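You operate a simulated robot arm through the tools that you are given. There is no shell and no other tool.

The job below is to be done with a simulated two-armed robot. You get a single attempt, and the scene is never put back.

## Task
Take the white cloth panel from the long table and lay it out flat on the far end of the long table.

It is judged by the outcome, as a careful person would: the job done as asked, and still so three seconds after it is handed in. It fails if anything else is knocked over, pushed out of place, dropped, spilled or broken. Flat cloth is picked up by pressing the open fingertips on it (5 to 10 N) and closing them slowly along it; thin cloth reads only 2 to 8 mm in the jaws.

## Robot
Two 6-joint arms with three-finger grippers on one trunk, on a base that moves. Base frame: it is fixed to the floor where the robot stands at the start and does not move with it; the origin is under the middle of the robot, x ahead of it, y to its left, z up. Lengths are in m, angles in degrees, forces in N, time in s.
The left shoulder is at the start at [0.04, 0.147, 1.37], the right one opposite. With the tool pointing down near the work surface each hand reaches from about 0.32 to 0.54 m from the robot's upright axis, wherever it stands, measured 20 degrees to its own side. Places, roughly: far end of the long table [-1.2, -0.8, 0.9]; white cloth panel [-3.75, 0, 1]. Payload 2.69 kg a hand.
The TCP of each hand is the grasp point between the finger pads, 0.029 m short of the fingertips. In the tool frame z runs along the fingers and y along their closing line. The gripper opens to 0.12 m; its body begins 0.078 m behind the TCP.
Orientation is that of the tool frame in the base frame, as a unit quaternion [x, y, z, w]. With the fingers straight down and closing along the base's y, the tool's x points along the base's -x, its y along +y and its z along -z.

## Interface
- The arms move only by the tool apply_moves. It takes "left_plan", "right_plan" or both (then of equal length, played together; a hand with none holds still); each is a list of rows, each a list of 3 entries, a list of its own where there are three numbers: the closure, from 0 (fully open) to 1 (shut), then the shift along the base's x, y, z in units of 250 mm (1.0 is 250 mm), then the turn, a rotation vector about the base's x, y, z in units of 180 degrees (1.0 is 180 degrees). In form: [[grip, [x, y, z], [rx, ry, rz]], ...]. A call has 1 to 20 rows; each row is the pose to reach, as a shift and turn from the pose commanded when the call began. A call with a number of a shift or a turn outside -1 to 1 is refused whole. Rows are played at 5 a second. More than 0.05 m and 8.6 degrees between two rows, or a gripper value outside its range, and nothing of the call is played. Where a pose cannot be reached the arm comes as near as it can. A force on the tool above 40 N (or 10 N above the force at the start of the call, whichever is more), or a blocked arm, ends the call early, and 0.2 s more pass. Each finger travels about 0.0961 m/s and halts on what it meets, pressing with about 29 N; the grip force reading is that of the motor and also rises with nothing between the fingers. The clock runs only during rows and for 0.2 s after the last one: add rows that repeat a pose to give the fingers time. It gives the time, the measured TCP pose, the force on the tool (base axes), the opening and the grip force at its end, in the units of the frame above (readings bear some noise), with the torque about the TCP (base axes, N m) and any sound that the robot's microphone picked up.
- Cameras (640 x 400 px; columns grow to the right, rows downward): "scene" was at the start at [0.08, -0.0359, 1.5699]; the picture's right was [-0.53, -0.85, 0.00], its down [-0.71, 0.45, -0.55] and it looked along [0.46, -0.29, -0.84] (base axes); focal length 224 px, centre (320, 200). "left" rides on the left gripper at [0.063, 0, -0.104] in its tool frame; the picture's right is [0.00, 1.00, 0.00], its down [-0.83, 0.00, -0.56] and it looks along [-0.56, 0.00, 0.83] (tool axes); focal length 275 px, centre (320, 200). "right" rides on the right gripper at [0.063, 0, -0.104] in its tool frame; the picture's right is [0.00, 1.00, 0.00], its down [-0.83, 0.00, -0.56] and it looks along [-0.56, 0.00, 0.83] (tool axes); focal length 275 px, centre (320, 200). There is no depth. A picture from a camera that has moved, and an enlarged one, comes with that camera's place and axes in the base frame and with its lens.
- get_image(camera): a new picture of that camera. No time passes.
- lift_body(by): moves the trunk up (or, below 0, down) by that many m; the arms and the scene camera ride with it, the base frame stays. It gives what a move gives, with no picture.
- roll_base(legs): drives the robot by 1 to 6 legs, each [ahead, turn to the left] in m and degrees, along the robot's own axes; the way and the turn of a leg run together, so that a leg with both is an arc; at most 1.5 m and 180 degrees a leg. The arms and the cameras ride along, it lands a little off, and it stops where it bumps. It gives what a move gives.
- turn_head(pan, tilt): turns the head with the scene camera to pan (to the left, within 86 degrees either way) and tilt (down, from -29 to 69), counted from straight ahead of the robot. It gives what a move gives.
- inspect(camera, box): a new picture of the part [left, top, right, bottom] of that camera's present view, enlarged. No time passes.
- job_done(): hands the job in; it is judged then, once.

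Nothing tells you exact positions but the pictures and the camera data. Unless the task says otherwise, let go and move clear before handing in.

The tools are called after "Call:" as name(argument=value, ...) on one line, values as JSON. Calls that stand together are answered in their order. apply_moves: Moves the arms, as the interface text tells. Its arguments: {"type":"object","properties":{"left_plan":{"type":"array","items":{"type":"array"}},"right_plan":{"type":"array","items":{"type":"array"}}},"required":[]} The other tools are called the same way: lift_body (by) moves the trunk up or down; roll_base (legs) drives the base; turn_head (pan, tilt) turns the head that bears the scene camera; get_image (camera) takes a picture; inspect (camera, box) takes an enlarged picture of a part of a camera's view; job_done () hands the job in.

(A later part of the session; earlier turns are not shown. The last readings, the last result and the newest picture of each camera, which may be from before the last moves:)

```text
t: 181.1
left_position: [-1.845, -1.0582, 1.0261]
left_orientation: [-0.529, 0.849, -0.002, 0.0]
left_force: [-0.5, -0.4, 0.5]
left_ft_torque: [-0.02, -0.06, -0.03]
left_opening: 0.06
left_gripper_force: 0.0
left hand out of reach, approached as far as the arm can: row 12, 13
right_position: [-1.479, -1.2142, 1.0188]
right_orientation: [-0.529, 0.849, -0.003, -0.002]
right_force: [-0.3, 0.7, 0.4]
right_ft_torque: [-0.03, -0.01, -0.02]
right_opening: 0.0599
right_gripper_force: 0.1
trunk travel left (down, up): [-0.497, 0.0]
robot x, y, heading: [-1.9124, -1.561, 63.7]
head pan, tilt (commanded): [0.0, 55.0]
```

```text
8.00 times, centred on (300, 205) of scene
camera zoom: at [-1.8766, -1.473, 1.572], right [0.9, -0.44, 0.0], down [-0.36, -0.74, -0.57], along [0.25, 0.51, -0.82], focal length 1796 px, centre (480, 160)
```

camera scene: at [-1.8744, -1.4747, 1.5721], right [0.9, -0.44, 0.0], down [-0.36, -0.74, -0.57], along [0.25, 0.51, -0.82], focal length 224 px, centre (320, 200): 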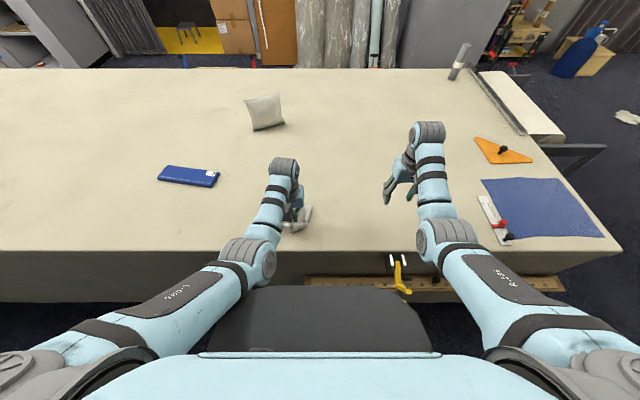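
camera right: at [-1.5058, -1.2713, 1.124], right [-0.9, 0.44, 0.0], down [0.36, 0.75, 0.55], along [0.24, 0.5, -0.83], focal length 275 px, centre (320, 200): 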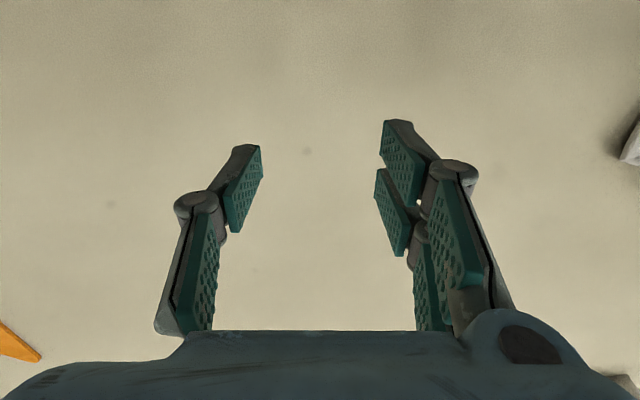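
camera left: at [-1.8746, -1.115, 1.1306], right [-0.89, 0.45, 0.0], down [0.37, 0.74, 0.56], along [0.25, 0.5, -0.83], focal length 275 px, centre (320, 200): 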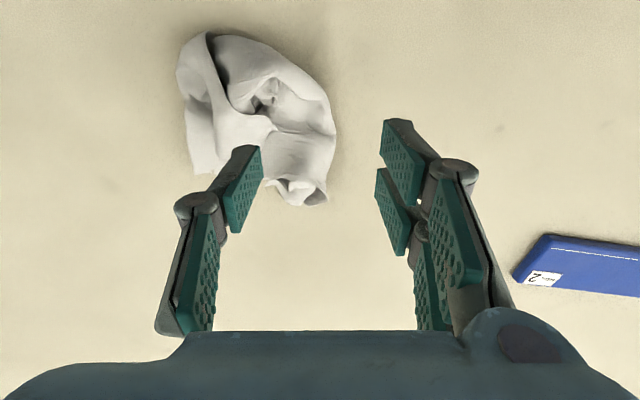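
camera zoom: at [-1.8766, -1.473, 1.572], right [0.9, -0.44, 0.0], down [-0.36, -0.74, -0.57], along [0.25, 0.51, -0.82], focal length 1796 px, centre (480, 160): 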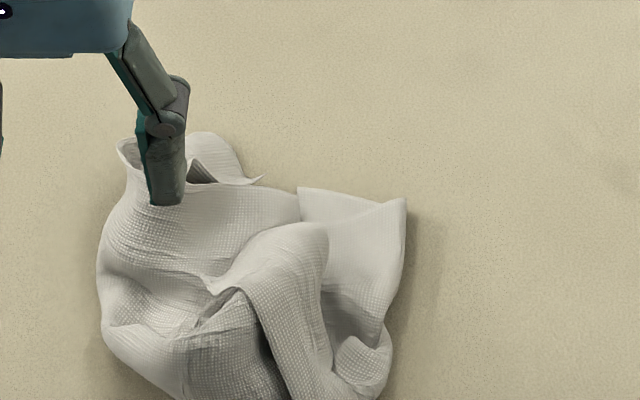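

I see a free single-layer flap of the cloth at its front-right (corner about 0.555 m ahead, 3–8 cm left of centre). I'll inch the base forward 4.5 cm so the left hand can reach it with the tool vertical.

Call:
roll_base(legs=[[0.045, 0]])

Call:
get_image(camera="scene")

Call:
inspect(camera="scene", box=[260, 180, 340, 250])

```text
t: 182.0
left_position: [-1.8268, -1.0265, 1.0302]
left_orientation: [-0.528, 0.849, 0.002, 0.005]
left_force: [0.1, 0.6, 0.1]
left_ft_torque: [0.04, 0.04, -0.03]
left_opening: 0.0601
left_gripper_force: 0.0
right_position: [-1.461, -1.1804, 1.0216]
right_orientation: [-0.529, 0.849, 0.001, 0.003]
right_force: [0.5, 0.2, -0.5]
right_ft_torque: [-0.03, 0.01, -0.01]
right_opening: 0.0602
right_gripper_force: 0.0
trunk travel left (down, up): [-0.497, 0.0]
robot x, y, heading: [-1.8959, -1.5157, 64.1]
head pan, tilt (commanded): [0.0, 55.0]
```

```text
taken
camera scene: at [-1.8576, -1.4418, 1.5726], right [0.9, -0.44, 0.0], down [-0.36, -0.73, -0.58], along [0.25, 0.52, -0.82], focal length 224 px, centre (320, 200)
```

scene: 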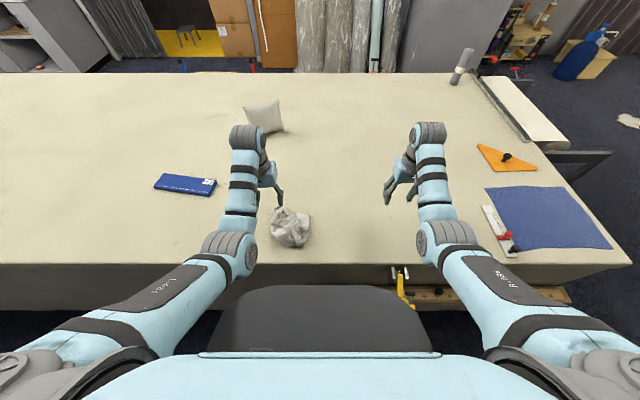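

```text
5.71 times, centred on (300, 215) of scene
camera zoom: at [-1.8576, -1.4418, 1.5726], right [0.9, -0.44, 0.0], down [-0.36, -0.73, -0.58], along [0.25, 0.52, -0.82], focal length 1283 px, centre (434, 114)
```

zoom: 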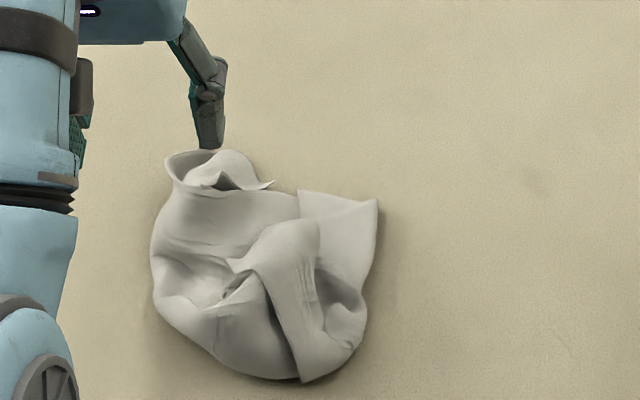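

The corner flap is clear: cloth corner at about (0.51 m ahead, 3.5 cm left). I'll bring the left hand above it at safe height, then check from its camera.

Call:
apply_moves(left_plan=[[0.5, [0.1, -0.026, 0], [0, 0, 0]], [0.5, [0.2, -0.051, 0], [0, 0, 0]], [0.5, [0.3, -0.077, 0], [0, 0, 0]], [0.5, [0.393, -0.102, 0], [0, 0, 0]], [0.5, [0.393, -0.102, -0.1], [0, 0, 0]], [0.5, [0.393, -0.102, -0.2], [0, 0, 0]], [0.5, [0.393, -0.102, -0.2], [0, 0, 0]]])

Call:
get_image(camera="left")

```text
t: 183.6
left_position: [-1.728, -1.0488, 0.9762]
left_orientation: [-0.528, 0.849, 0.001, 0.004]
left_force: [-0.4, -0.4, -0.7]
left_ft_torque: [0.0, -0.03, 0.0]
left_opening: 0.0604
left_gripper_force: 0.0
right_position: [-1.4594, -1.1776, 1.0211]
right_orientation: [-0.529, 0.848, 0.0, 0.0]
right_force: [0.1, 0.2, -0.7]
right_ft_torque: [0.01, -0.03, -0.03]
right_opening: 0.0599
right_gripper_force: 0.1
trunk travel left (down, up): [-0.497, 0.0]
robot x, y, heading: [-1.8932, -1.5201, 63.9]
head pan, tilt (commanded): [0.0, 55.0]
```

```text
taken
camera left: at [-1.7567, -1.1046, 1.081], right [-0.89, 0.45, 0.0], down [0.37, 0.74, 0.56], along [0.25, 0.5, -0.83], focal length 275 px, centre (320, 200)
```

left: 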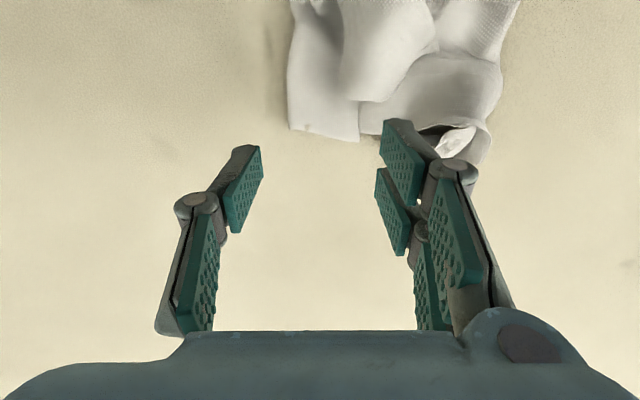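

The flap's front edge lies just ahead of the TCP and it's centred between the fingers. I'll shift back 2.5 cm and lower close to it.

Call:
apply_moves(left_plan=[[0.5, [-0.022, -0.045, 0], [0, 0, 0]], [0.5, [-0.044, -0.09, 0], [0, 0, 0]], [0.5, [-0.044, -0.09, -0.08], [0, 0, 0]], [0.5, [-0.044, -0.09, -0.16], [0, 0, 0]], [0.5, [-0.044, -0.09, -0.22], [0, 0, 0]], [0.5, [-0.044, -0.09, -0.22], [0, 0, 0]]])

Call:
get_image(camera="left")

```text
t: 185.0
left_position: [-1.7364, -1.0702, 0.9205]
left_orientation: [-0.528, 0.849, -0.001, 0.003]
left_force: [-0.2, 0.2, 1.1]
left_ft_torque: [-0.01, 0.03, 0.03]
left_opening: 0.0602
left_gripper_force: 0.0
right_position: [-1.4575, -1.1766, 1.019]
right_orientation: [-0.53, 0.848, -0.001, 0.0]
right_force: [-0.2, 0.0, -0.4]
right_ft_torque: [0.01, 0.0, 0.03]
right_opening: 0.0601
right_gripper_force: 0.0
trunk travel left (down, up): [-0.497, 0.0]
robot x, y, heading: [-1.8978, -1.5172, 64.0]
head pan, tilt (commanded): [0.0, 55.0]
```

```text
taken
camera left: at [-1.7653, -1.1268, 1.0253], right [-0.89, 0.45, 0.0], down [0.37, 0.74, 0.56], along [0.25, 0.5, -0.83], focal length 275 px, centre (320, 200)
```

left: 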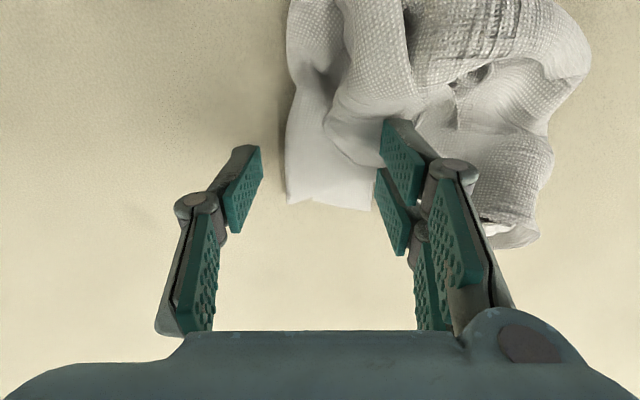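

The rear finger would land on an adjacent fold, so I'll shift 1.2 cm forward and then lower to contact.

Call:
apply_moves(left_plan=[[0.5, [0.021, 0.043, 0], [0, 0, 0]], [0.52, [0.021, 0.043, -0.016], [0, 0, 0]], [0.52, [0.021, 0.043, -0.032], [0, 0, 0]], [0.52, [0.021, 0.043, -0.04], [0, 0, 0]], [0.52, [0.021, 0.043, -0.044], [0, 0, 0]], [0.52, [0.021, 0.043, -0.044], [0, 0, 0]]])

Call:
get_image(camera="left")

```text
t: 186.4
left_position: [-1.7334, -1.0588, 0.9121]
left_orientation: [-0.528, 0.849, 0.001, 0.003]
left_force: [-1.0, -0.7, 0.6]
left_ft_torque: [-0.01, 0.02, 0.01]
left_opening: 0.0578
left_gripper_force: 0.0
right_position: [-1.4586, -1.1776, 1.02]
right_orientation: [-0.529, 0.849, -0.002, 0.0]
right_force: [1.0, 0.3, 0.3]
right_ft_torque: [0.03, -0.02, -0.04]
right_opening: 0.0599
right_gripper_force: 0.0
trunk travel left (down, up): [-0.497, 0.0]
robot x, y, heading: [-1.8936, -1.5221, 64.0]
head pan, tilt (commanded): [0.0, 55.0]
```

```text
taken
camera left: at [-1.7617, -1.1157, 1.0161], right [-0.89, 0.45, 0.0], down [0.37, 0.74, 0.56], along [0.25, 0.5, -0.83], focal length 275 px, centre (320, 200)
```

left: 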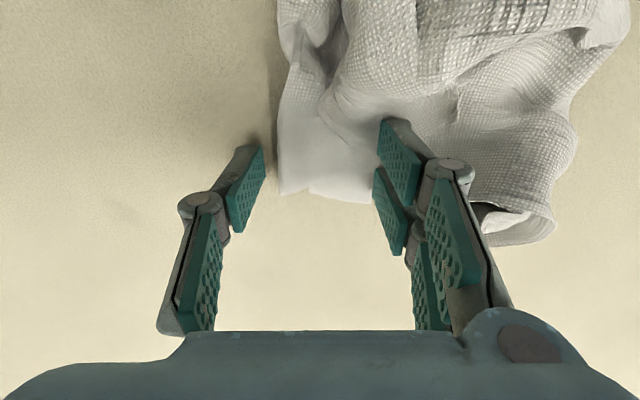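

Well placed. I'll lower the last millimetres to contact.

Call:
apply_moves(left_plan=[[0.52, [0, 0, -0.006], [0, 0, 0]], [0.52, [0, 0, -0.012], [0, 0, 0]], [0.52, [0, 0, -0.016], [0, 0, 0]], [0.52, [0, 0, -0.016], [0, 0, 0]]])

```text
t: 187.4
left_position: [-1.7328, -1.0594, 0.9103]
left_orientation: [-0.528, 0.849, 0.001, 0.004]
left_force: [-1.4, 2.7, 17.7]
left_ft_torque: [0.14, 0.7, -0.15]
left_opening: 0.0626
left_gripper_force: 2.9
right_position: [-1.4591, -1.1791, 1.0209]
right_orientation: [-0.529, 0.848, -0.001, 0.001]
right_force: [-0.4, -0.2, 1.0]
right_ft_torque: [0.0, -0.01, -0.01]
right_opening: 0.0603
right_gripper_force: 0.1
trunk travel left (down, up): [-0.497, 0.0]
robot x, y, heading: [-1.8936, -1.5179, 63.8]
head pan, tilt (commanded): [0.0, 55.0]
```

That gives 17.7 N; I'll ease up slightly and close slowly on the flap.

Call:
apply_moves(left_plan=[[0.53, [0, 0, 0.005], [0, 0, 0]], [0.55, [0, 0, 0.005], [0, 0, 0]], [0.57, [0, 0, 0.005], [0, 0, 0]], [0.59, [0, 0, 0.005], [0, 0, 0]], [0.61, [0, 0, 0.005], [0, 0, 0]], [0.63, [0, 0, 0.005], [0, 0, 0]], [0.65, [0, 0, 0.005], [0, 0, 0]], [0.67, [0, 0, 0.005], [0, 0, 0]], [0.69, [0, 0, 0.005], [0, 0, 0]]])

Call:
get_image(camera="left")

```text
t: 189.4
left_position: [-1.7339, -1.0587, 0.9098]
left_orientation: [-0.528, 0.849, 0.002, 0.004]
left_force: [-8.3, 8.5, 30.6]
left_ft_torque: [0.22, 1.29, -0.3]
left_opening: 0.0471
left_gripper_force: 7.3
right_position: [-1.4616, -1.1785, 1.0212]
right_orientation: [-0.529, 0.848, -0.001, 0.001]
right_force: [-0.5, -0.5, 0.1]
right_ft_torque: [-0.01, 0.0, 0.02]
right_opening: 0.0601
right_gripper_force: 0.1
trunk travel left (down, up): [-0.497, 0.0]
robot x, y, heading: [-1.8962, -1.5168, 63.6]
head pan, tilt (commanded): [0.0, 55.0]
```

```text
taken
camera left: at [-1.764, -1.1159, 1.0144], right [-0.9, 0.45, 0.0], down [0.37, 0.74, 0.56], along [0.25, 0.5, -0.83], focal length 275 px, centre (320, 200)
```

left: 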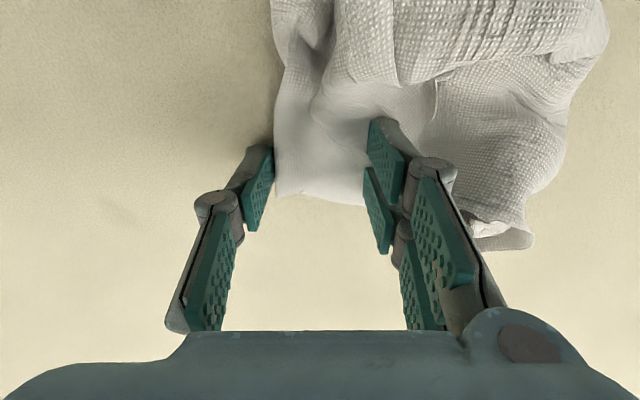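

Force rose to 30 N as the tips swing down while closing; I'll raise 2 mm and continue closing.

Call:
apply_moves(left_plan=[[0.69, [0, 0, 0.006], [0, 0, 0]], [0.69, [0, 0, 0.009], [0, 0, 0]], [0.71, [0, 0, 0.009], [0, 0, 0]], [0.73, [0, 0, 0.009], [0, 0, 0]], [0.75, [0, 0, 0.009], [0, 0, 0]], [0.77, [0, 0, 0.009], [0, 0, 0]], [0.79, [0, 0, 0.009], [0, 0, 0]], [0.81, [0, 0, 0.009], [0, 0, 0]]])

Call:
get_image(camera="left")

```text
t: 191.2
left_position: [-1.7322, -1.0578, 0.9105]
left_orientation: [-0.528, 0.849, 0.001, 0.002]
left_force: [1.0, -0.5, 2.2]
left_ft_torque: [-0.03, 0.0, 0.02]
left_opening: 0.0221
left_gripper_force: 0.0
right_position: [-1.4603, -1.1766, 1.0198]
right_orientation: [-0.529, 0.849, -0.001, 0.001]
right_force: [-0.1, -0.2, 0.0]
right_ft_torque: [0.0, 0.01, 0.03]
right_opening: 0.0602
right_gripper_force: 0.1
trunk travel left (down, up): [-0.497, 0.0]
robot x, y, heading: [-1.8933, -1.5166, 64.0]
head pan, tilt (commanded): [0.0, 55.0]
```

```text
taken
camera left: at [-1.7609, -1.1152, 1.0153], right [-0.89, 0.45, 0.0], down [0.37, 0.74, 0.56], along [0.25, 0.5, -0.83], focal length 275 px, centre (320, 200)
```

left: 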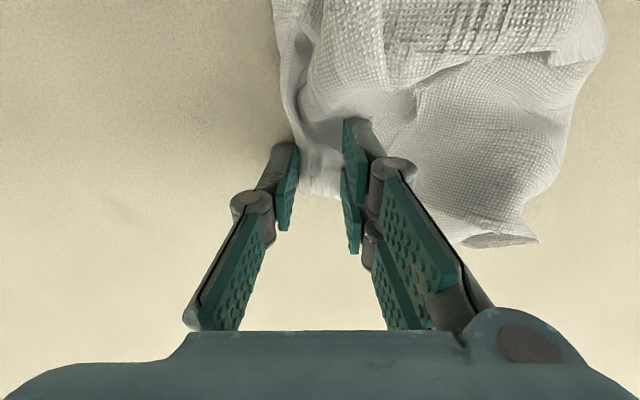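

The flap is being gathered between the pads. I'll finish closing.

Call:
apply_moves(left_plan=[[0.83, [0, 0, -0.002], [0, 0, 0]], [0.86, [0, 0, -0.002], [0, 0, 0]], [0.89, [0, 0, -0.002], [0, 0, 0]], [0.92, [0, 0, -0.002], [0, 0, 0]], [0.95, [0, 0, -0.001], [0, 0, 0]], [1.0, [0, 0, 0], [0, 0, 0]], [1.0, [0, 0, 0], [0, 0, 0]], [1.0, [0, 0, 0], [0, 0, 0]]])

Call:
get_image(camera="left")

```text
t: 193.0
left_position: [-1.7326, -1.0597, 0.9102]
left_orientation: [-0.529, 0.849, 0.001, 0.002]
left_force: [-2.9, 1.3, 0.2]
left_ft_torque: [-0.11, -0.21, 0.02]
left_opening: 0.0015
left_gripper_force: 27.6
right_position: [-1.4583, -1.1763, 1.0205]
right_orientation: [-0.529, 0.849, -0.001, 0.0]
right_force: [0.5, -0.3, -0.2]
right_ft_torque: [0.03, 0.05, -0.03]
right_opening: 0.0601
right_gripper_force: 0.0
trunk travel left (down, up): [-0.497, 0.0]
robot x, y, heading: [-1.8955, -1.5232, 63.8]
head pan, tilt (commanded): [0.0, 55.0]
```

```text
taken
camera left: at [-1.7615, -1.1155, 1.0146], right [-0.89, 0.45, 0.0], down [0.37, 0.74, 0.56], along [0.25, 0.5, -0.83], focal length 275 px, centre (320, 200)
```

left: 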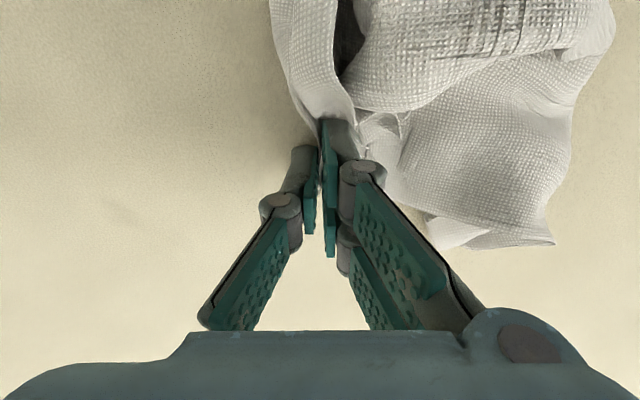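

A strip of the cloth leads into the jaws. I'll lift gently 6 cm to see whether it's held.

Call:
apply_moves(left_plan=[[1.0, [0, 0, 0.02], [0, 0, 0]], [1.0, [0, 0, 0.06], [0, 0, 0]], [1.0, [0, 0, 0.1], [0, 0, 0]], [1.0, [0, 0, 0.15], [0, 0, 0]], [1.0, [0, 0, 0.2], [0, 0, 0]], [1.0, [0, 0, 0.24], [0, 0, 0]]])

Call:
get_image(camera="left")

Call:
inspect(camera="scene", box=[250, 160, 370, 260])

```text
t: 194.4
left_position: [-1.7323, -1.0581, 0.9709]
left_orientation: [-0.528, 0.849, 0.001, 0.003]
left_force: [1.1, -0.7, -1.1]
left_ft_torque: [-0.01, -0.05, 0.01]
left_opening: 0.0037
left_gripper_force: 34.5
right_position: [-1.4597, -1.1762, 1.0197]
right_orientation: [-0.529, 0.849, -0.001, 0.0]
right_force: [-0.5, 0.4, -0.1]
right_ft_torque: [0.02, -0.02, 0.0]
right_opening: 0.0599
right_gripper_force: 0.2
trunk travel left (down, up): [-0.497, 0.0]
robot x, y, heading: [-1.8944, -1.5167, 63.7]
head pan, tilt (commanded): [0.0, 55.0]
```

```text
taken
camera left: at [-1.7614, -1.1153, 1.0749], right [-0.89, 0.45, 0.0], down [0.37, 0.74, 0.56], along [0.25, 0.5, -0.83], focal length 275 px, centre (320, 200)
```

left: 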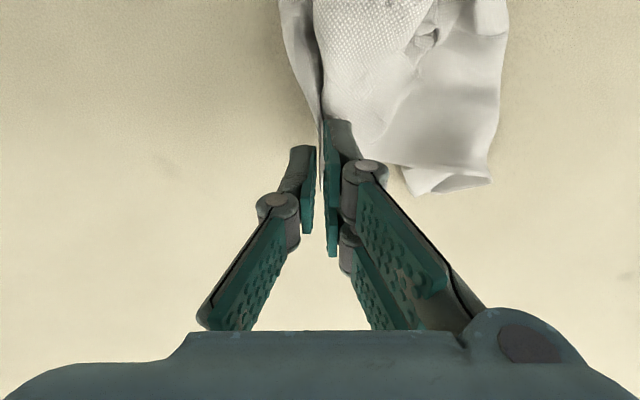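

```text
4.00 times, centred on (310, 210) of scene
camera zoom: at [-1.8546, -1.4343, 1.5721], right [0.9, -0.44, 0.0], down [-0.36, -0.74, -0.57], along [0.25, 0.52, -0.82], focal length 898 px, centre (360, 160)
```

zoom: 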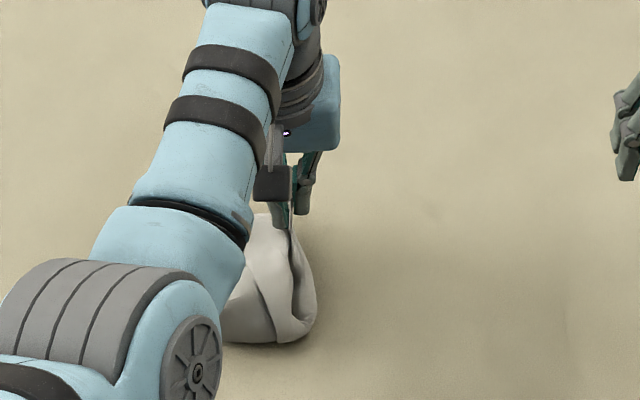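

The left jaws hold it (3.7 mm). I'll raise it to the high tilted pose so the cloth can hang open above the table.

Call:
apply_moves(left_plan=[[1.0, [0.008, 0.072, 0.052], [0.0249, -0.0123, 0]], [1.0, [0.017, 0.143, 0.104], [0.0498, -0.0245, 0]], [1.0, [0.025, 0.215, 0.156], [0.0748, -0.0368, 0]], [1.0, [0.034, 0.286, 0.208], [0.0997, -0.049, 0]], [1.0, [0.042, 0.358, 0.26], [0.1246, -0.0613, 0]], [1.0, [0.05, 0.43, 0.312], [0.1495, -0.0736, 0]], [1.0, [0.059, 0.501, 0.364], [0.1744, -0.0858, 0]], [1.0, [0.067, 0.573, 0.416], [0.1994, -0.0981, 0]], [1.0, [0.076, 0.644, 0.468], [0.2243, -0.1103, 0]], [1.0, [0.084, 0.716, 0.52], [0.2492, -0.1226, 0]], [1.0, [0.07, 0.687, 0.59], [0.2632, -0.1295, 0]], [1.0, [0.056, 0.658, 0.659], [0.2771, -0.1363, 0]], [1.0, [0.042, 0.63, 0.729], [0.2911, -0.1432, 0]], [1.0, [0.028, 0.601, 0.798], [0.305, -0.1501, 0]], [1.0, [0.014, 0.572, 0.868], [0.319, -0.157, 0]], [1.0, [0.014, 0.572, 0.868], [0.319, -0.157, 0]]])

Call:
get_image(camera="left")

Call:
get_image(camera="right")

Call:
inspect(camera="scene", box=[230, 90, 350, 250])

```text
t: 197.8
left_position: [-1.7365, -0.9074, 1.1972]
left_orientation: [-0.444, 0.716, 0.294, 0.452]
left_force: [-1.0, 0.3, -0.1]
left_ft_torque: [-0.02, -0.04, -0.03]
left_opening: 0.0014
left_gripper_force: 26.1
right_position: [-1.4583, -1.1759, 1.0192]
right_orientation: [-0.529, 0.848, 0.0, 0.0]
right_force: [0.1, -0.4, -0.7]
right_ft_torque: [0.04, -0.01, -0.01]
right_opening: 0.0599
right_gripper_force: 0.0
trunk travel left (down, up): [-0.497, 0.0]
robot x, y, heading: [-1.8966, -1.5148, 63.6]
head pan, tilt (commanded): [0.0, 55.0]
```

```text
taken
camera left: at [-1.7903, -1.0152, 1.1826], right [-0.9, 0.43, 0.02], down [-0.05, -0.15, 0.99], along [0.43, 0.89, 0.16], focal length 275 px, centre (320, 200)
```

left: 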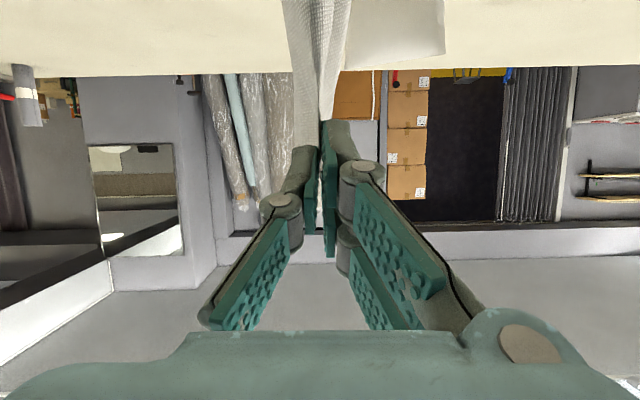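

```text
taken
camera right: at [-1.4869, -1.2327, 1.1248], right [-0.9, 0.44, 0.0], down [0.36, 0.75, 0.55], along [0.24, 0.5, -0.83], focal length 275 px, centre (320, 200)
```

right: 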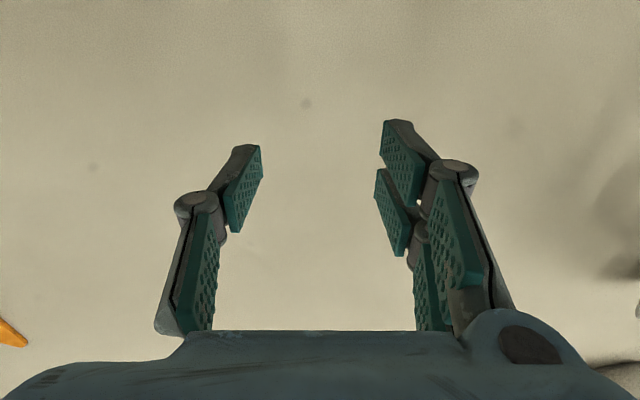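

```text
2.50 times, centred on (290, 170) of scene
camera zoom: at [-1.8547, -1.4339, 1.5721], right [0.9, -0.44, 0.0], down [-0.36, -0.74, -0.57], along [0.25, 0.51, -0.82], focal length 561 px, centre (395, 275)
```

zoom: 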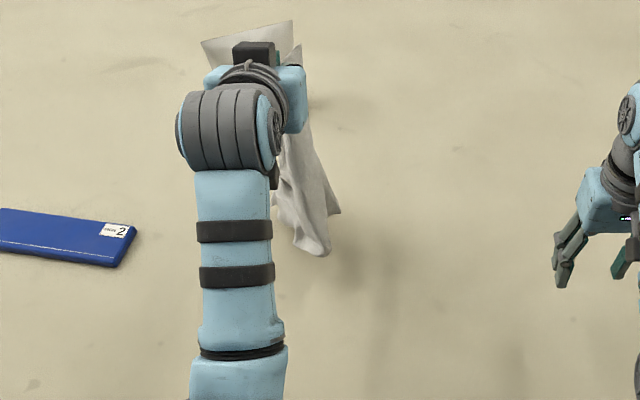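

The cloth hangs down as a strip from a corner held in the left jaws, its bottom just on the table. I'll now drag it out diagonally: forward-right first, then back-left while lowering, so it trails out straight on the table.

Call:
apply_moves(left_plan=[[1.0, [0.091, 0.04, -0.048], [0, 0, 0]], [1.0, [0.184, 0.074, -0.096], [0, 0, 0]], [1.0, [0.275, 0.114, -0.144], [0, 0, 0]], [1.0, [0.367, 0.151, -0.188], [0, 0, 0]], [1.0, [0.35, 0.115, -0.308], [-0.0125, 0.0062, 0]], [1.0, [0.332, 0.079, -0.428], [-0.0249, 0.0123, 0]], [1.0, [0.229, 0.037, -0.484], [-0.0498, 0.0246, 0]], [1.0, [0.127, -0.005, -0.538], [-0.0747, 0.0369, 0]], [1.0, [0.024, -0.047, -0.592], [-0.0996, 0.0492, 0]], [1.0, [-0.078, -0.089, -0.648], [-0.1245, 0.0615, 0]], [1.0, [-0.181, -0.132, -0.704], [-0.1494, 0.0739, 0]], [1.0, [-0.283, -0.174, -0.758], [-0.1743, 0.0862, 0]], [1.0, [-0.386, -0.216, -0.812], [-0.1992, 0.0985, 0]], [1.0, [-0.488, -0.258, -0.868], [-0.2241, 0.1108, 0]], [1.0, [-0.591, -0.3, -0.924], [-0.249, 0.1231, 0]], [1.0, [-0.693, -0.342, -0.978], [-0.2739, 0.1354, 0]]])

Call:
get_image(camera="scene")

Call:
get_image(camera="left")

```text
t: 201.2
left_position: [-1.9027, -0.999, 0.9414]
left_orientation: [-0.526, 0.847, 0.042, 0.068]
left_force: [1.6, -0.6, 0.4]
left_ft_torque: [0.02, -0.01, -0.03]
left_opening: 0.0015
left_gripper_force: 29.7
right_position: [-1.4586, -1.1776, 1.0204]
right_orientation: [-0.529, 0.848, -0.002, -0.001]
right_force: [0.2, 0.7, 1.1]
right_ft_torque: [0.02, -0.04, -0.01]
right_opening: 0.0599
right_gripper_force: 0.1
trunk travel left (down, up): [-0.497, 0.0]
robot x, y, heading: [-1.8965, -1.5188, 63.9]
head pan, tilt (commanded): [0.0, 55.0]
```

```text
taken
camera scene: at [-1.8554, -1.4338, 1.5721], right [0.9, -0.44, 0.0], down [-0.36, -0.74, -0.57], along [0.25, 0.51, -0.82], focal length 224 px, centre (320, 200)
```

scene: 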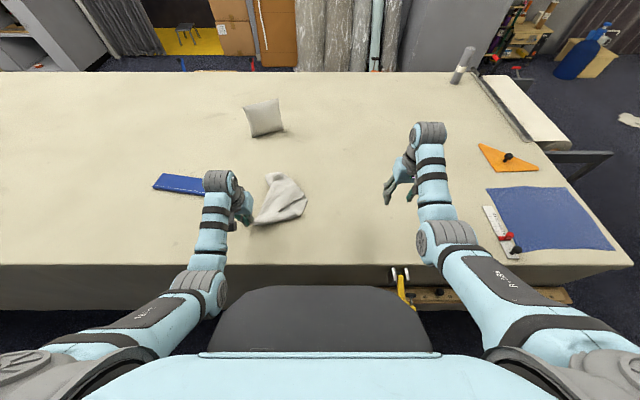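

```text
taken
camera left: at [-1.9384, -1.0699, 1.0355], right [-0.89, 0.45, 0.0], down [0.33, 0.65, 0.68], along [0.3, 0.61, -0.73], focal length 275 px, centre (320, 200)
```

left: 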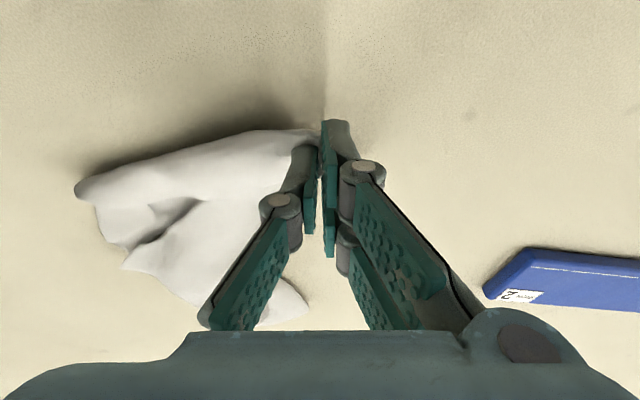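

That opened it a good deal: the cloth now lies as a folded triangle trailing right of the left hand. I'll zoom in to see its folds and corners.

Call:
inspect(camera="scene", box=[230, 160, 330, 240])

Call:
inspect(camera="left", box=[50, 90, 350, 340])

```text
5.00 times, centred on (280, 200) of scene
camera zoom: at [-1.8554, -1.4338, 1.5721], right [0.9, -0.44, 0.0], down [-0.36, -0.74, -0.57], along [0.25, 0.51, -0.82], focal length 1122 px, centre (520, 200)
```

zoom: 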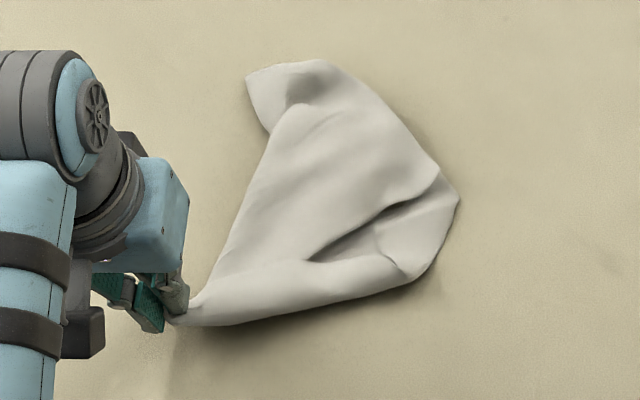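

```text
1.60 times, centred on (200, 215) of left
camera zoom: at [-1.9384, -1.0699, 1.0355], right [-0.89, 0.45, 0.0], down [0.33, 0.65, 0.68], along [0.3, 0.61, -0.73], focal length 440 px, centre (512, 176)
```

zoom: 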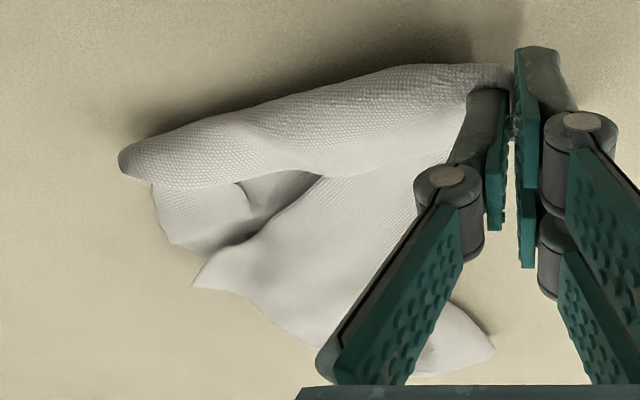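

The cloth is now a two-layer triangle about 25 cm long with one corner in the left jaws. I'll drag it 8 cm toward me, set that corner down and release, then back the hand away for an unobstructed view.

Call:
apply_moves(left_plan=[[1.0, [-0.036, -0.072, -0.012], [-0.011, 0.0054, 0]], [1.0, [-0.071, -0.144, -0.024], [-0.022, 0.0109, 0]], [1.0, [-0.107, -0.215, -0.036], [-0.033, 0.0163, 0]], [1.0, [-0.142, -0.287, -0.06], [-0.0438, 0.0216, 0]], [1.0, [-0.142, -0.287, -0.1], [-0.0438, 0.0216, 0]], [0.9, [-0.142, -0.287, -0.1], [-0.0438, 0.0216, 0]], [0.8, [-0.142, -0.287, -0.1], [-0.0438, 0.0216, 0]], [0.7, [-0.142, -0.287, -0.1], [-0.0438, 0.0216, 0]], [0.6, [-0.142, -0.287, -0.1], [-0.0438, 0.0216, 0]], [0.5, [-0.142, -0.287, -0.1], [-0.0438, 0.0216, 0]], [0.5, [-0.142, -0.287, -0.04], [-0.0438, 0.0216, 0]], [0.5, [-0.142, -0.287, 0.08], [-0.0438, 0.0216, 0]], [0.5, [-0.142, -0.287, 0.22], [-0.0438, 0.0216, 0]]])

Call:
get_image(camera="left")

Call:
inspect(camera="scene", box=[230, 160, 350, 260])

```text
t: 204.0
left_position: [-1.9344, -1.0588, 0.962]
left_orientation: [-0.528, 0.849, 0.002, 0.003]
left_force: [0.2, -0.3, 0.2]
left_ft_torque: [-0.05, -0.02, 0.0]
left_opening: 0.0599
left_gripper_force: 0.0
left hand out of reach, approached as far as the arm can: row 12, 13
right_position: [-1.4589, -1.1744, 1.0202]
right_orientation: [-0.53, 0.848, -0.002, 0.0]
right_force: [0.1, 0.9, -0.2]
right_ft_torque: [0.01, 0.0, 0.01]
right_opening: 0.06
right_gripper_force: 0.1
trunk travel left (down, up): [-0.497, 0.0]
robot x, y, heading: [-1.8971, -1.5195, 64.0]
head pan, tilt (commanded): [0.0, 55.0]
```

```text
taken
camera left: at [-1.9646, -1.1157, 1.0669], right [-0.89, 0.45, 0.0], down [0.37, 0.74, 0.56], along [0.25, 0.5, -0.83], focal length 275 px, centre (320, 200)
```

left: 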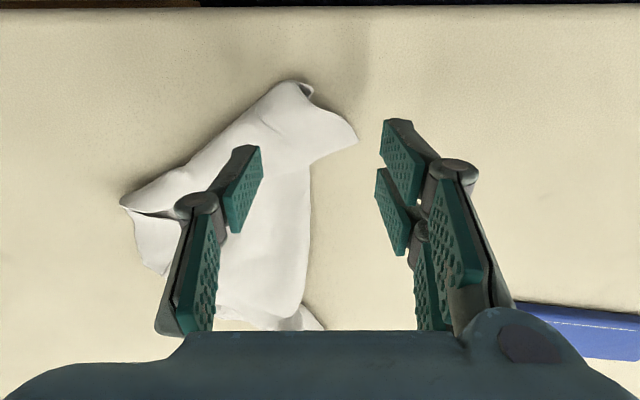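

```text
4.00 times, centred on (290, 210) of scene
camera zoom: at [-1.8542, -1.4334, 1.5721], right [0.9, -0.44, 0.0], down [-0.36, -0.74, -0.57], along [0.25, 0.51, -0.82], focal length 898 px, centre (440, 160)
```

zoom: 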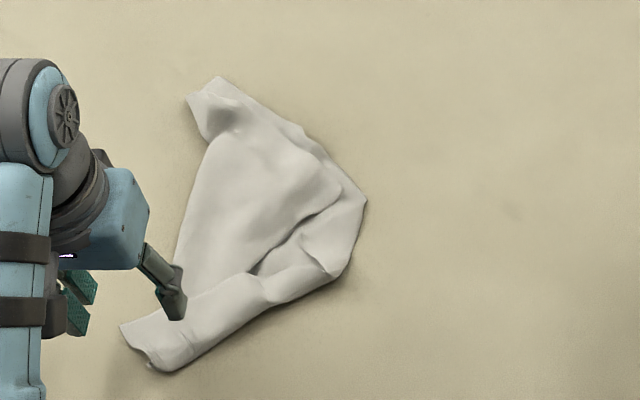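

Released. I'll move the left hand up and outward for a full view of the cloth.

Call:
apply_moves(left_plan=[[0.5, [-0.02, 0.1, 0.06], [0, 0, 0]], [0.5, [-0.04, 0.2, 0.12], [0, 0, 0]], [0.5, [-0.06, 0.3, 0.18], [0, 0, 0]], [0.5, [-0.075, 0.393, 0.24], [0, 0, 0]], [0.5, [-0.075, 0.393, 0.24], [0, 0, 0]]])

Call:
inspect(camera="scene", box=[230, 160, 350, 260])

Call:
get_image(camera="left")

```text
t: 205.2
left_position: [-1.953, -0.9589, 1.0212]
left_orientation: [-0.527, 0.85, 0.003, 0.004]
left_force: [-0.4, -0.8, -0.8]
left_ft_torque: [0.0, -0.02, 0.03]
left_opening: 0.0601
left_gripper_force: 0.0
right_position: [-1.4582, -1.177, 1.0191]
right_orientation: [-0.529, 0.849, -0.002, 0.0]
right_force: [-0.4, -0.5, 0.2]
right_ft_torque: [0.0, 0.0, -0.04]
right_opening: 0.0598
right_gripper_force: 0.0
trunk travel left (down, up): [-0.497, 0.0]
robot x, y, heading: [-1.8942, -1.5154, 64.2]
head pan, tilt (commanded): [0.0, 55.0]
```

```text
4.00 times, centred on (290, 210) of scene
camera zoom: at [-1.8544, -1.4341, 1.5721], right [0.9, -0.44, 0.0], down [-0.36, -0.74, -0.57], along [0.25, 0.52, -0.82], focal length 898 px, centre (440, 160)
```

zoom: 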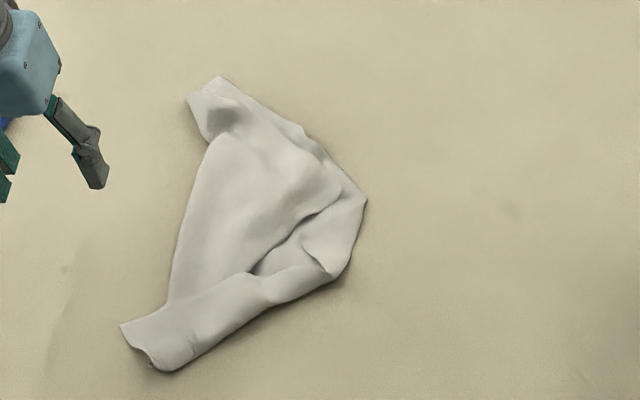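

```text
taken
camera left: at [-1.9826, -1.016, 1.1257], right [-0.89, 0.45, 0.0], down [0.37, 0.74, 0.56], along [0.25, 0.5, -0.83], focal length 275 px, centre (320, 200)
```

left: 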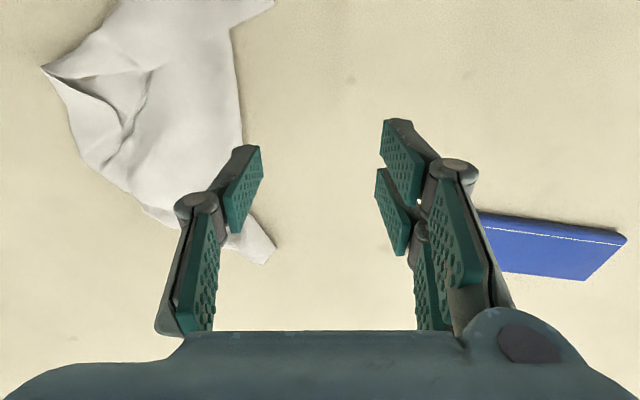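

Now the structure is readable: the near band (edge A–B, from the near-left end to the right tip) is folded over on top, and the far-right corner is tucked under along the diagonal. Grasping both ends of that band, A with the left and B with the right hand, and lifting should let it hang open. I'll rotate the base left ~17° so both ends are reachable.

Call:
roll_base(legs=[[0, 17]])

Call:
get_image(camera="scene")

Call:
inspect(camera="scene", box=[260, 160, 380, 260])

Call:
get_image(camera="right")

```text
t: 206.6
left_position: [-2.1151, -1.0016, 1.0218]
left_orientation: [-0.649, 0.761, 0.004, 0.003]
left_force: [-0.2, -1.0, 0.2]
left_ft_torque: [-0.02, 0.02, -0.01]
left_opening: 0.06
left_gripper_force: 0.0
right_position: [-1.5787, -1.0633, 1.0196]
right_orientation: [-0.65, 0.76, -0.001, 0.0]
right_force: [0.1, 0.1, 0.5]
right_ft_torque: [0.05, 0.01, -0.01]
right_opening: 0.0601
right_gripper_force: 0.0
trunk travel left (down, up): [-0.497, 0.0]
robot x, y, heading: [-1.8939, -1.5188, 81.4]
head pan, tilt (commanded): [0.0, 55.0]
```

```text
taken
camera scene: at [-1.8797, -1.4256, 1.5721], right [0.99, -0.15, 0.0], down [-0.13, -0.81, -0.57], along [0.09, 0.57, -0.82], focal length 224 px, centre (320, 200)
```

scene: 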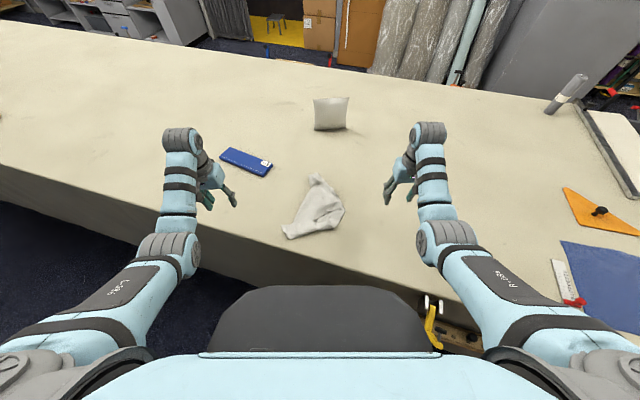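

```text
4.00 times, centred on (320, 210) of scene
camera zoom: at [-1.8797, -1.4256, 1.5721], right [0.99, -0.15, 0.0], down [-0.13, -0.81, -0.57], along [0.09, 0.57, -0.82], focal length 898 px, centre (320, 160)
```

zoom: 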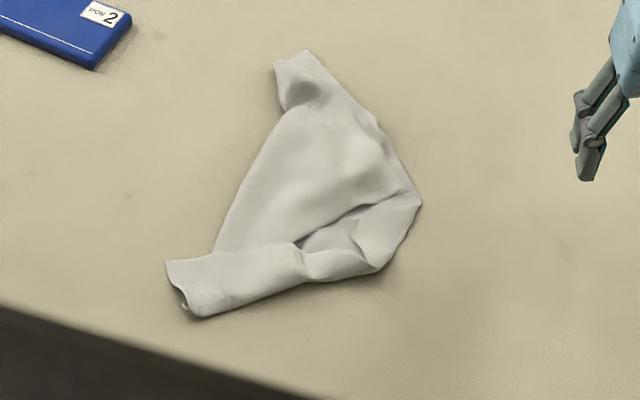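

```text
taken
camera right: at [-1.5885, -1.1247, 1.1245], right [-0.99, 0.15, 0.0], down [0.12, 0.82, 0.55], along [0.08, 0.55, -0.83], focal length 275 px, centre (320, 200)
```

right: 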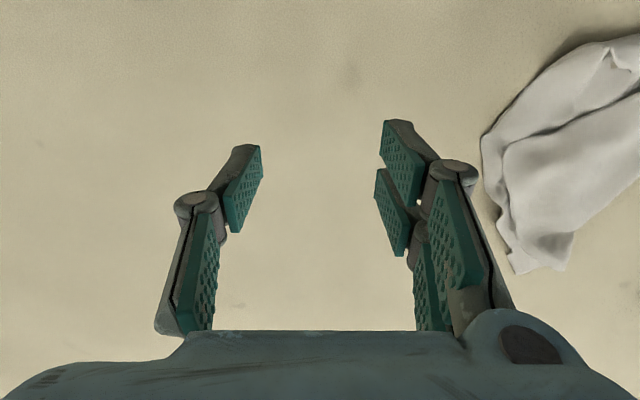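

Both ends are now in reach: A end at about (0.44 ahead, 0.12 left), B tip at (0.53 ahead, 0.09 right). I'll zoom with the right-hand camera to see the layers near B.

Call:
inspect(camera="right", box=[440, 10, 640, 290])

Call:
inspect(camera="scene", box=[300, 190, 350, 235])

```text
1.43 times, centred on (540, 150) of right
camera zoom: at [-1.5885, -1.1247, 1.1245], right [-0.99, 0.15, 0.0], down [0.12, 0.82, 0.55], along [0.08, 0.55, -0.83], focal length 393 px, centre (6, 271)
```

zoom: 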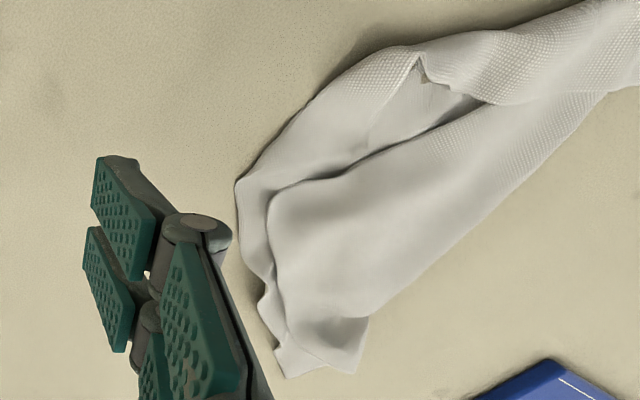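

```text
8.89 times, centred on (325, 212) of scene
camera zoom: at [-1.8797, -1.4256, 1.5721], right [0.99, -0.15, 0.0], down [-0.13, -0.81, -0.57], along [0.09, 0.57, -0.82], focal length 1996 px, centre (276, 89)
```

zoom: 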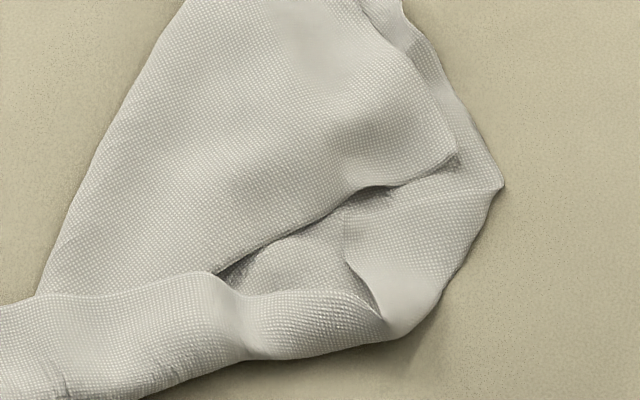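

The close view shows a diagonal fold: the under-layer corner B′ peeks out at the right (only a single layer around 0.50 m ahead, 6–7 cm right), and all layers meet at corner A on the left. I'll first bring the right hand over that single-layer spot.

Call:
apply_moves(right_plan=[[0.5, [-0.14, 0.025, 0], [0, 0, 0]], [0.5, [-0.28, 0.05, 0], [0, 0, 0]], [0.5, [-0.42, 0.075, 0], [0, 0, 0]], [0.5, [-0.56, 0.1, 0], [0, 0, 0]], [0.5, [-0.692, 0.125, 0], [0, 0, 0]], [0.5, [-0.692, 0.125, -0.12], [0, 0, 0]], [0.5, [-0.692, 0.125, -0.24], [0, 0, 0]], [0.5, [-0.692, 0.125, -0.24], [0, 0, 0]]])

Call:
get_image(camera="right")

```text
t: 208.4
left_position: [-2.1161, -1.0015, 1.022]
left_orientation: [-0.649, 0.761, 0.003, 0.004]
left_force: [0.1, -0.4, 0.3]
left_ft_torque: [0.04, -0.02, 0.0]
left_opening: 0.06
left_gripper_force: 0.1
right_position: [-1.7533, -1.0325, 0.9571]
right_orientation: [-0.65, 0.76, -0.002, 0.0]
right_force: [0.5, -0.5, 0.4]
right_ft_torque: [0.0, 0.01, 0.02]
right_opening: 0.0601
right_gripper_force: 0.0
trunk travel left (down, up): [-0.497, 0.0]
robot x, y, heading: [-1.8984, -1.5186, 80.9]
head pan, tilt (commanded): [0.0, 55.0]
```

```text
taken
camera right: at [-1.7626, -1.0938, 1.0633], right [-0.99, 0.15, 0.0], down [0.12, 0.82, 0.56], along [0.09, 0.55, -0.83], focal length 275 px, centre (320, 200)
```

right: 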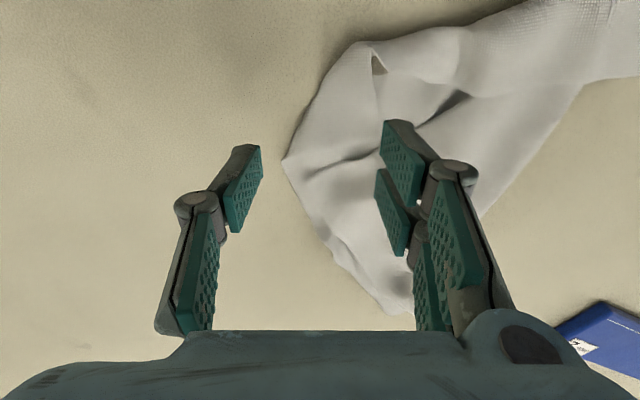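

The B′ tip is just right-ahead of the TCP and the single-layer facet is between the fingers. I'll shift back 1.2 cm to avoid the top sheet and lower toward contact.

Call:
apply_moves(right_plan=[[0.53, [-0.027, -0.044, 0], [0, 0, 0]], [0.53, [-0.027, -0.044, -0.06], [0, 0, 0]], [0.53, [-0.027, -0.044, -0.12], [0, 0, 0]], [0.53, [-0.027, -0.044, -0.165], [0, 0, 0]], [0.53, [-0.027, -0.044, -0.165], [0, 0, 0]]])

Call:
get_image(camera="right")

```text
t: 209.6
left_position: [-2.1162, -1.0021, 1.0217]
left_orientation: [-0.648, 0.761, 0.003, 0.002]
left_force: [0.0, 0.1, 0.6]
left_ft_torque: [-0.01, 0.0, -0.04]
left_opening: 0.0598
left_gripper_force: 0.1
right_position: [-1.759, -1.0429, 0.9186]
right_orientation: [-0.651, 0.759, -0.002, 0.001]
right_force: [-0.2, -0.4, -0.1]
right_ft_torque: [0.04, -0.02, 0.01]
right_opening: 0.0565
right_gripper_force: 0.1
trunk travel left (down, up): [-0.497, 0.0]
robot x, y, heading: [-1.896, -1.5175, 81.2]
head pan, tilt (commanded): [0.0, 55.0]
```

```text
taken
camera right: at [-1.7691, -1.1041, 1.0236], right [-0.99, 0.15, 0.0], down [0.12, 0.82, 0.56], along [0.08, 0.55, -0.83], focal length 275 px, centre (320, 200)
```

right: 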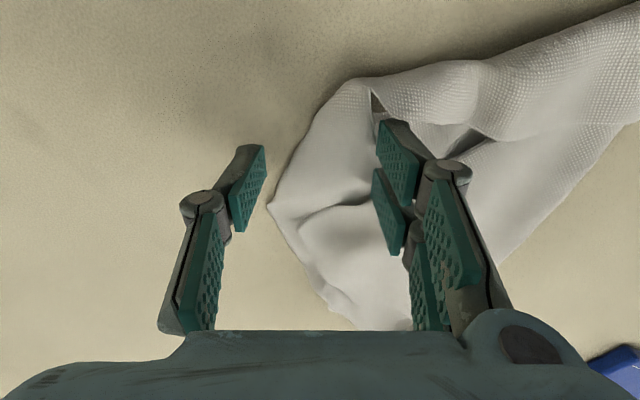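

Ideal: only the under-layer facet lies between the fingers. Lowering to contact now.

Call:
apply_moves(right_plan=[[0.53, [0, 0, -0.012], [0, 0, 0]], [0.53, [0, 0, -0.024], [0, 0, 0]], [0.53, [0, 0, -0.032], [0, 0, 0]], [0.53, [0, 0, -0.038], [0, 0, 0]], [0.53, [0, 0, -0.038], [0, 0, 0]]])

```text
t: 210.8
left_position: [-2.1166, -1.001, 1.0216]
left_orientation: [-0.649, 0.761, 0.002, 0.003]
left_force: [-0.5, 0.4, 0.3]
left_ft_torque: [-0.02, 0.01, 0.0]
left_opening: 0.06
left_gripper_force: 0.1
right_position: [-1.7597, -1.043, 0.9095]
right_orientation: [-0.65, 0.76, -0.001, 0.001]
right_force: [0.2, 0.6, 0.0]
right_ft_torque: [0.07, 0.01, 0.02]
right_opening: 0.0565
right_gripper_force: 0.0
trunk travel left (down, up): [-0.497, 0.0]
robot x, y, heading: [-1.8983, -1.5139, 81.1]
head pan, tilt (commanded): [0.0, 55.0]
```

Call:
apply_moves(right_plan=[[0.53, [0, 0, -0.004], [0, 0, 0]], [0.54, [0, 0, -0.006], [0, 0, 0]], [0.55, [0, 0, -0.006], [0, 0, 0]], [0.56, [0, 0, -0.006], [0, 0, 0]]])

```text
t: 211.8
left_position: [-2.1164, -1.0013, 1.0222]
left_orientation: [-0.649, 0.761, 0.003, 0.002]
left_force: [0.3, -0.6, -0.2]
left_ft_torque: [-0.01, -0.04, -0.01]
left_opening: 0.0597
left_gripper_force: 0.1
right_position: [-1.7601, -1.0422, 0.9091]
right_orientation: [-0.65, 0.76, -0.001, 0.002]
right_force: [-1.7, 1.6, 12.3]
right_ft_torque: [0.13, 0.38, -0.03]
right_opening: 0.0556
right_gripper_force: 1.9
trunk travel left (down, up): [-0.497, 0.0]
robot x, y, heading: [-1.8971, -1.5149, 81.3]
head pan, tilt (commanded): [0.0, 55.0]
```

12 N contact. I'll close slowly while easing upward to keep the pressure moderate.

Call:
apply_moves(right_plan=[[0.58, [0, 0, 0.002], [0, 0, 0]], [0.6, [0, 0, 0.003], [0, 0, 0]], [0.62, [0, 0, 0.004], [0, 0, 0]], [0.64, [0, 0, 0.005], [0, 0, 0]], [0.66, [0, 0, 0.006], [0, 0, 0]], [0.68, [0, 0, 0.007], [0, 0, 0]], [0.7, [0, 0, 0.008], [0, 0, 0]], [0.72, [0, 0, 0.008], [0, 0, 0]], [0.74, [0, 0, 0.009], [0, 0, 0]], [0.76, [0, 0, 0.009], [0, 0, 0]]])

Call:
get_image(camera="right")

```text
t: 214.0
left_position: [-2.1163, -1.0017, 1.0225]
left_orientation: [-0.649, 0.761, 0.003, 0.003]
left_force: [-0.2, 0.1, -0.7]
left_ft_torque: [0.02, 0.01, 0.02]
left_opening: 0.06
left_gripper_force: 0.1
right_position: [-1.7584, -1.0438, 0.9087]
right_orientation: [-0.65, 0.76, -0.002, 0.0]
right_force: [-0.1, -0.6, 1.3]
right_ft_torque: [-0.02, -0.01, -0.01]
right_opening: 0.0283
right_gripper_force: 0.1
trunk travel left (down, up): [-0.497, 0.0]
robot x, y, heading: [-1.8947, -1.517, 81.0]
head pan, tilt (commanded): [0.0, 55.0]
```

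```text
taken
camera right: at [-1.7689, -1.1047, 1.0152], right [-0.99, 0.15, 0.0], down [0.12, 0.82, 0.55], along [0.09, 0.55, -0.83], focal length 275 px, centre (320, 200)
```

right: 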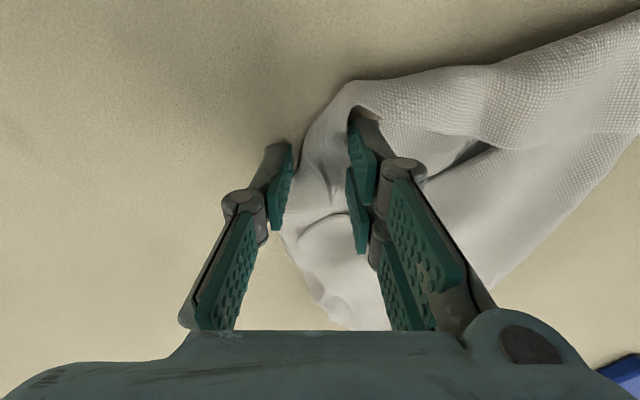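

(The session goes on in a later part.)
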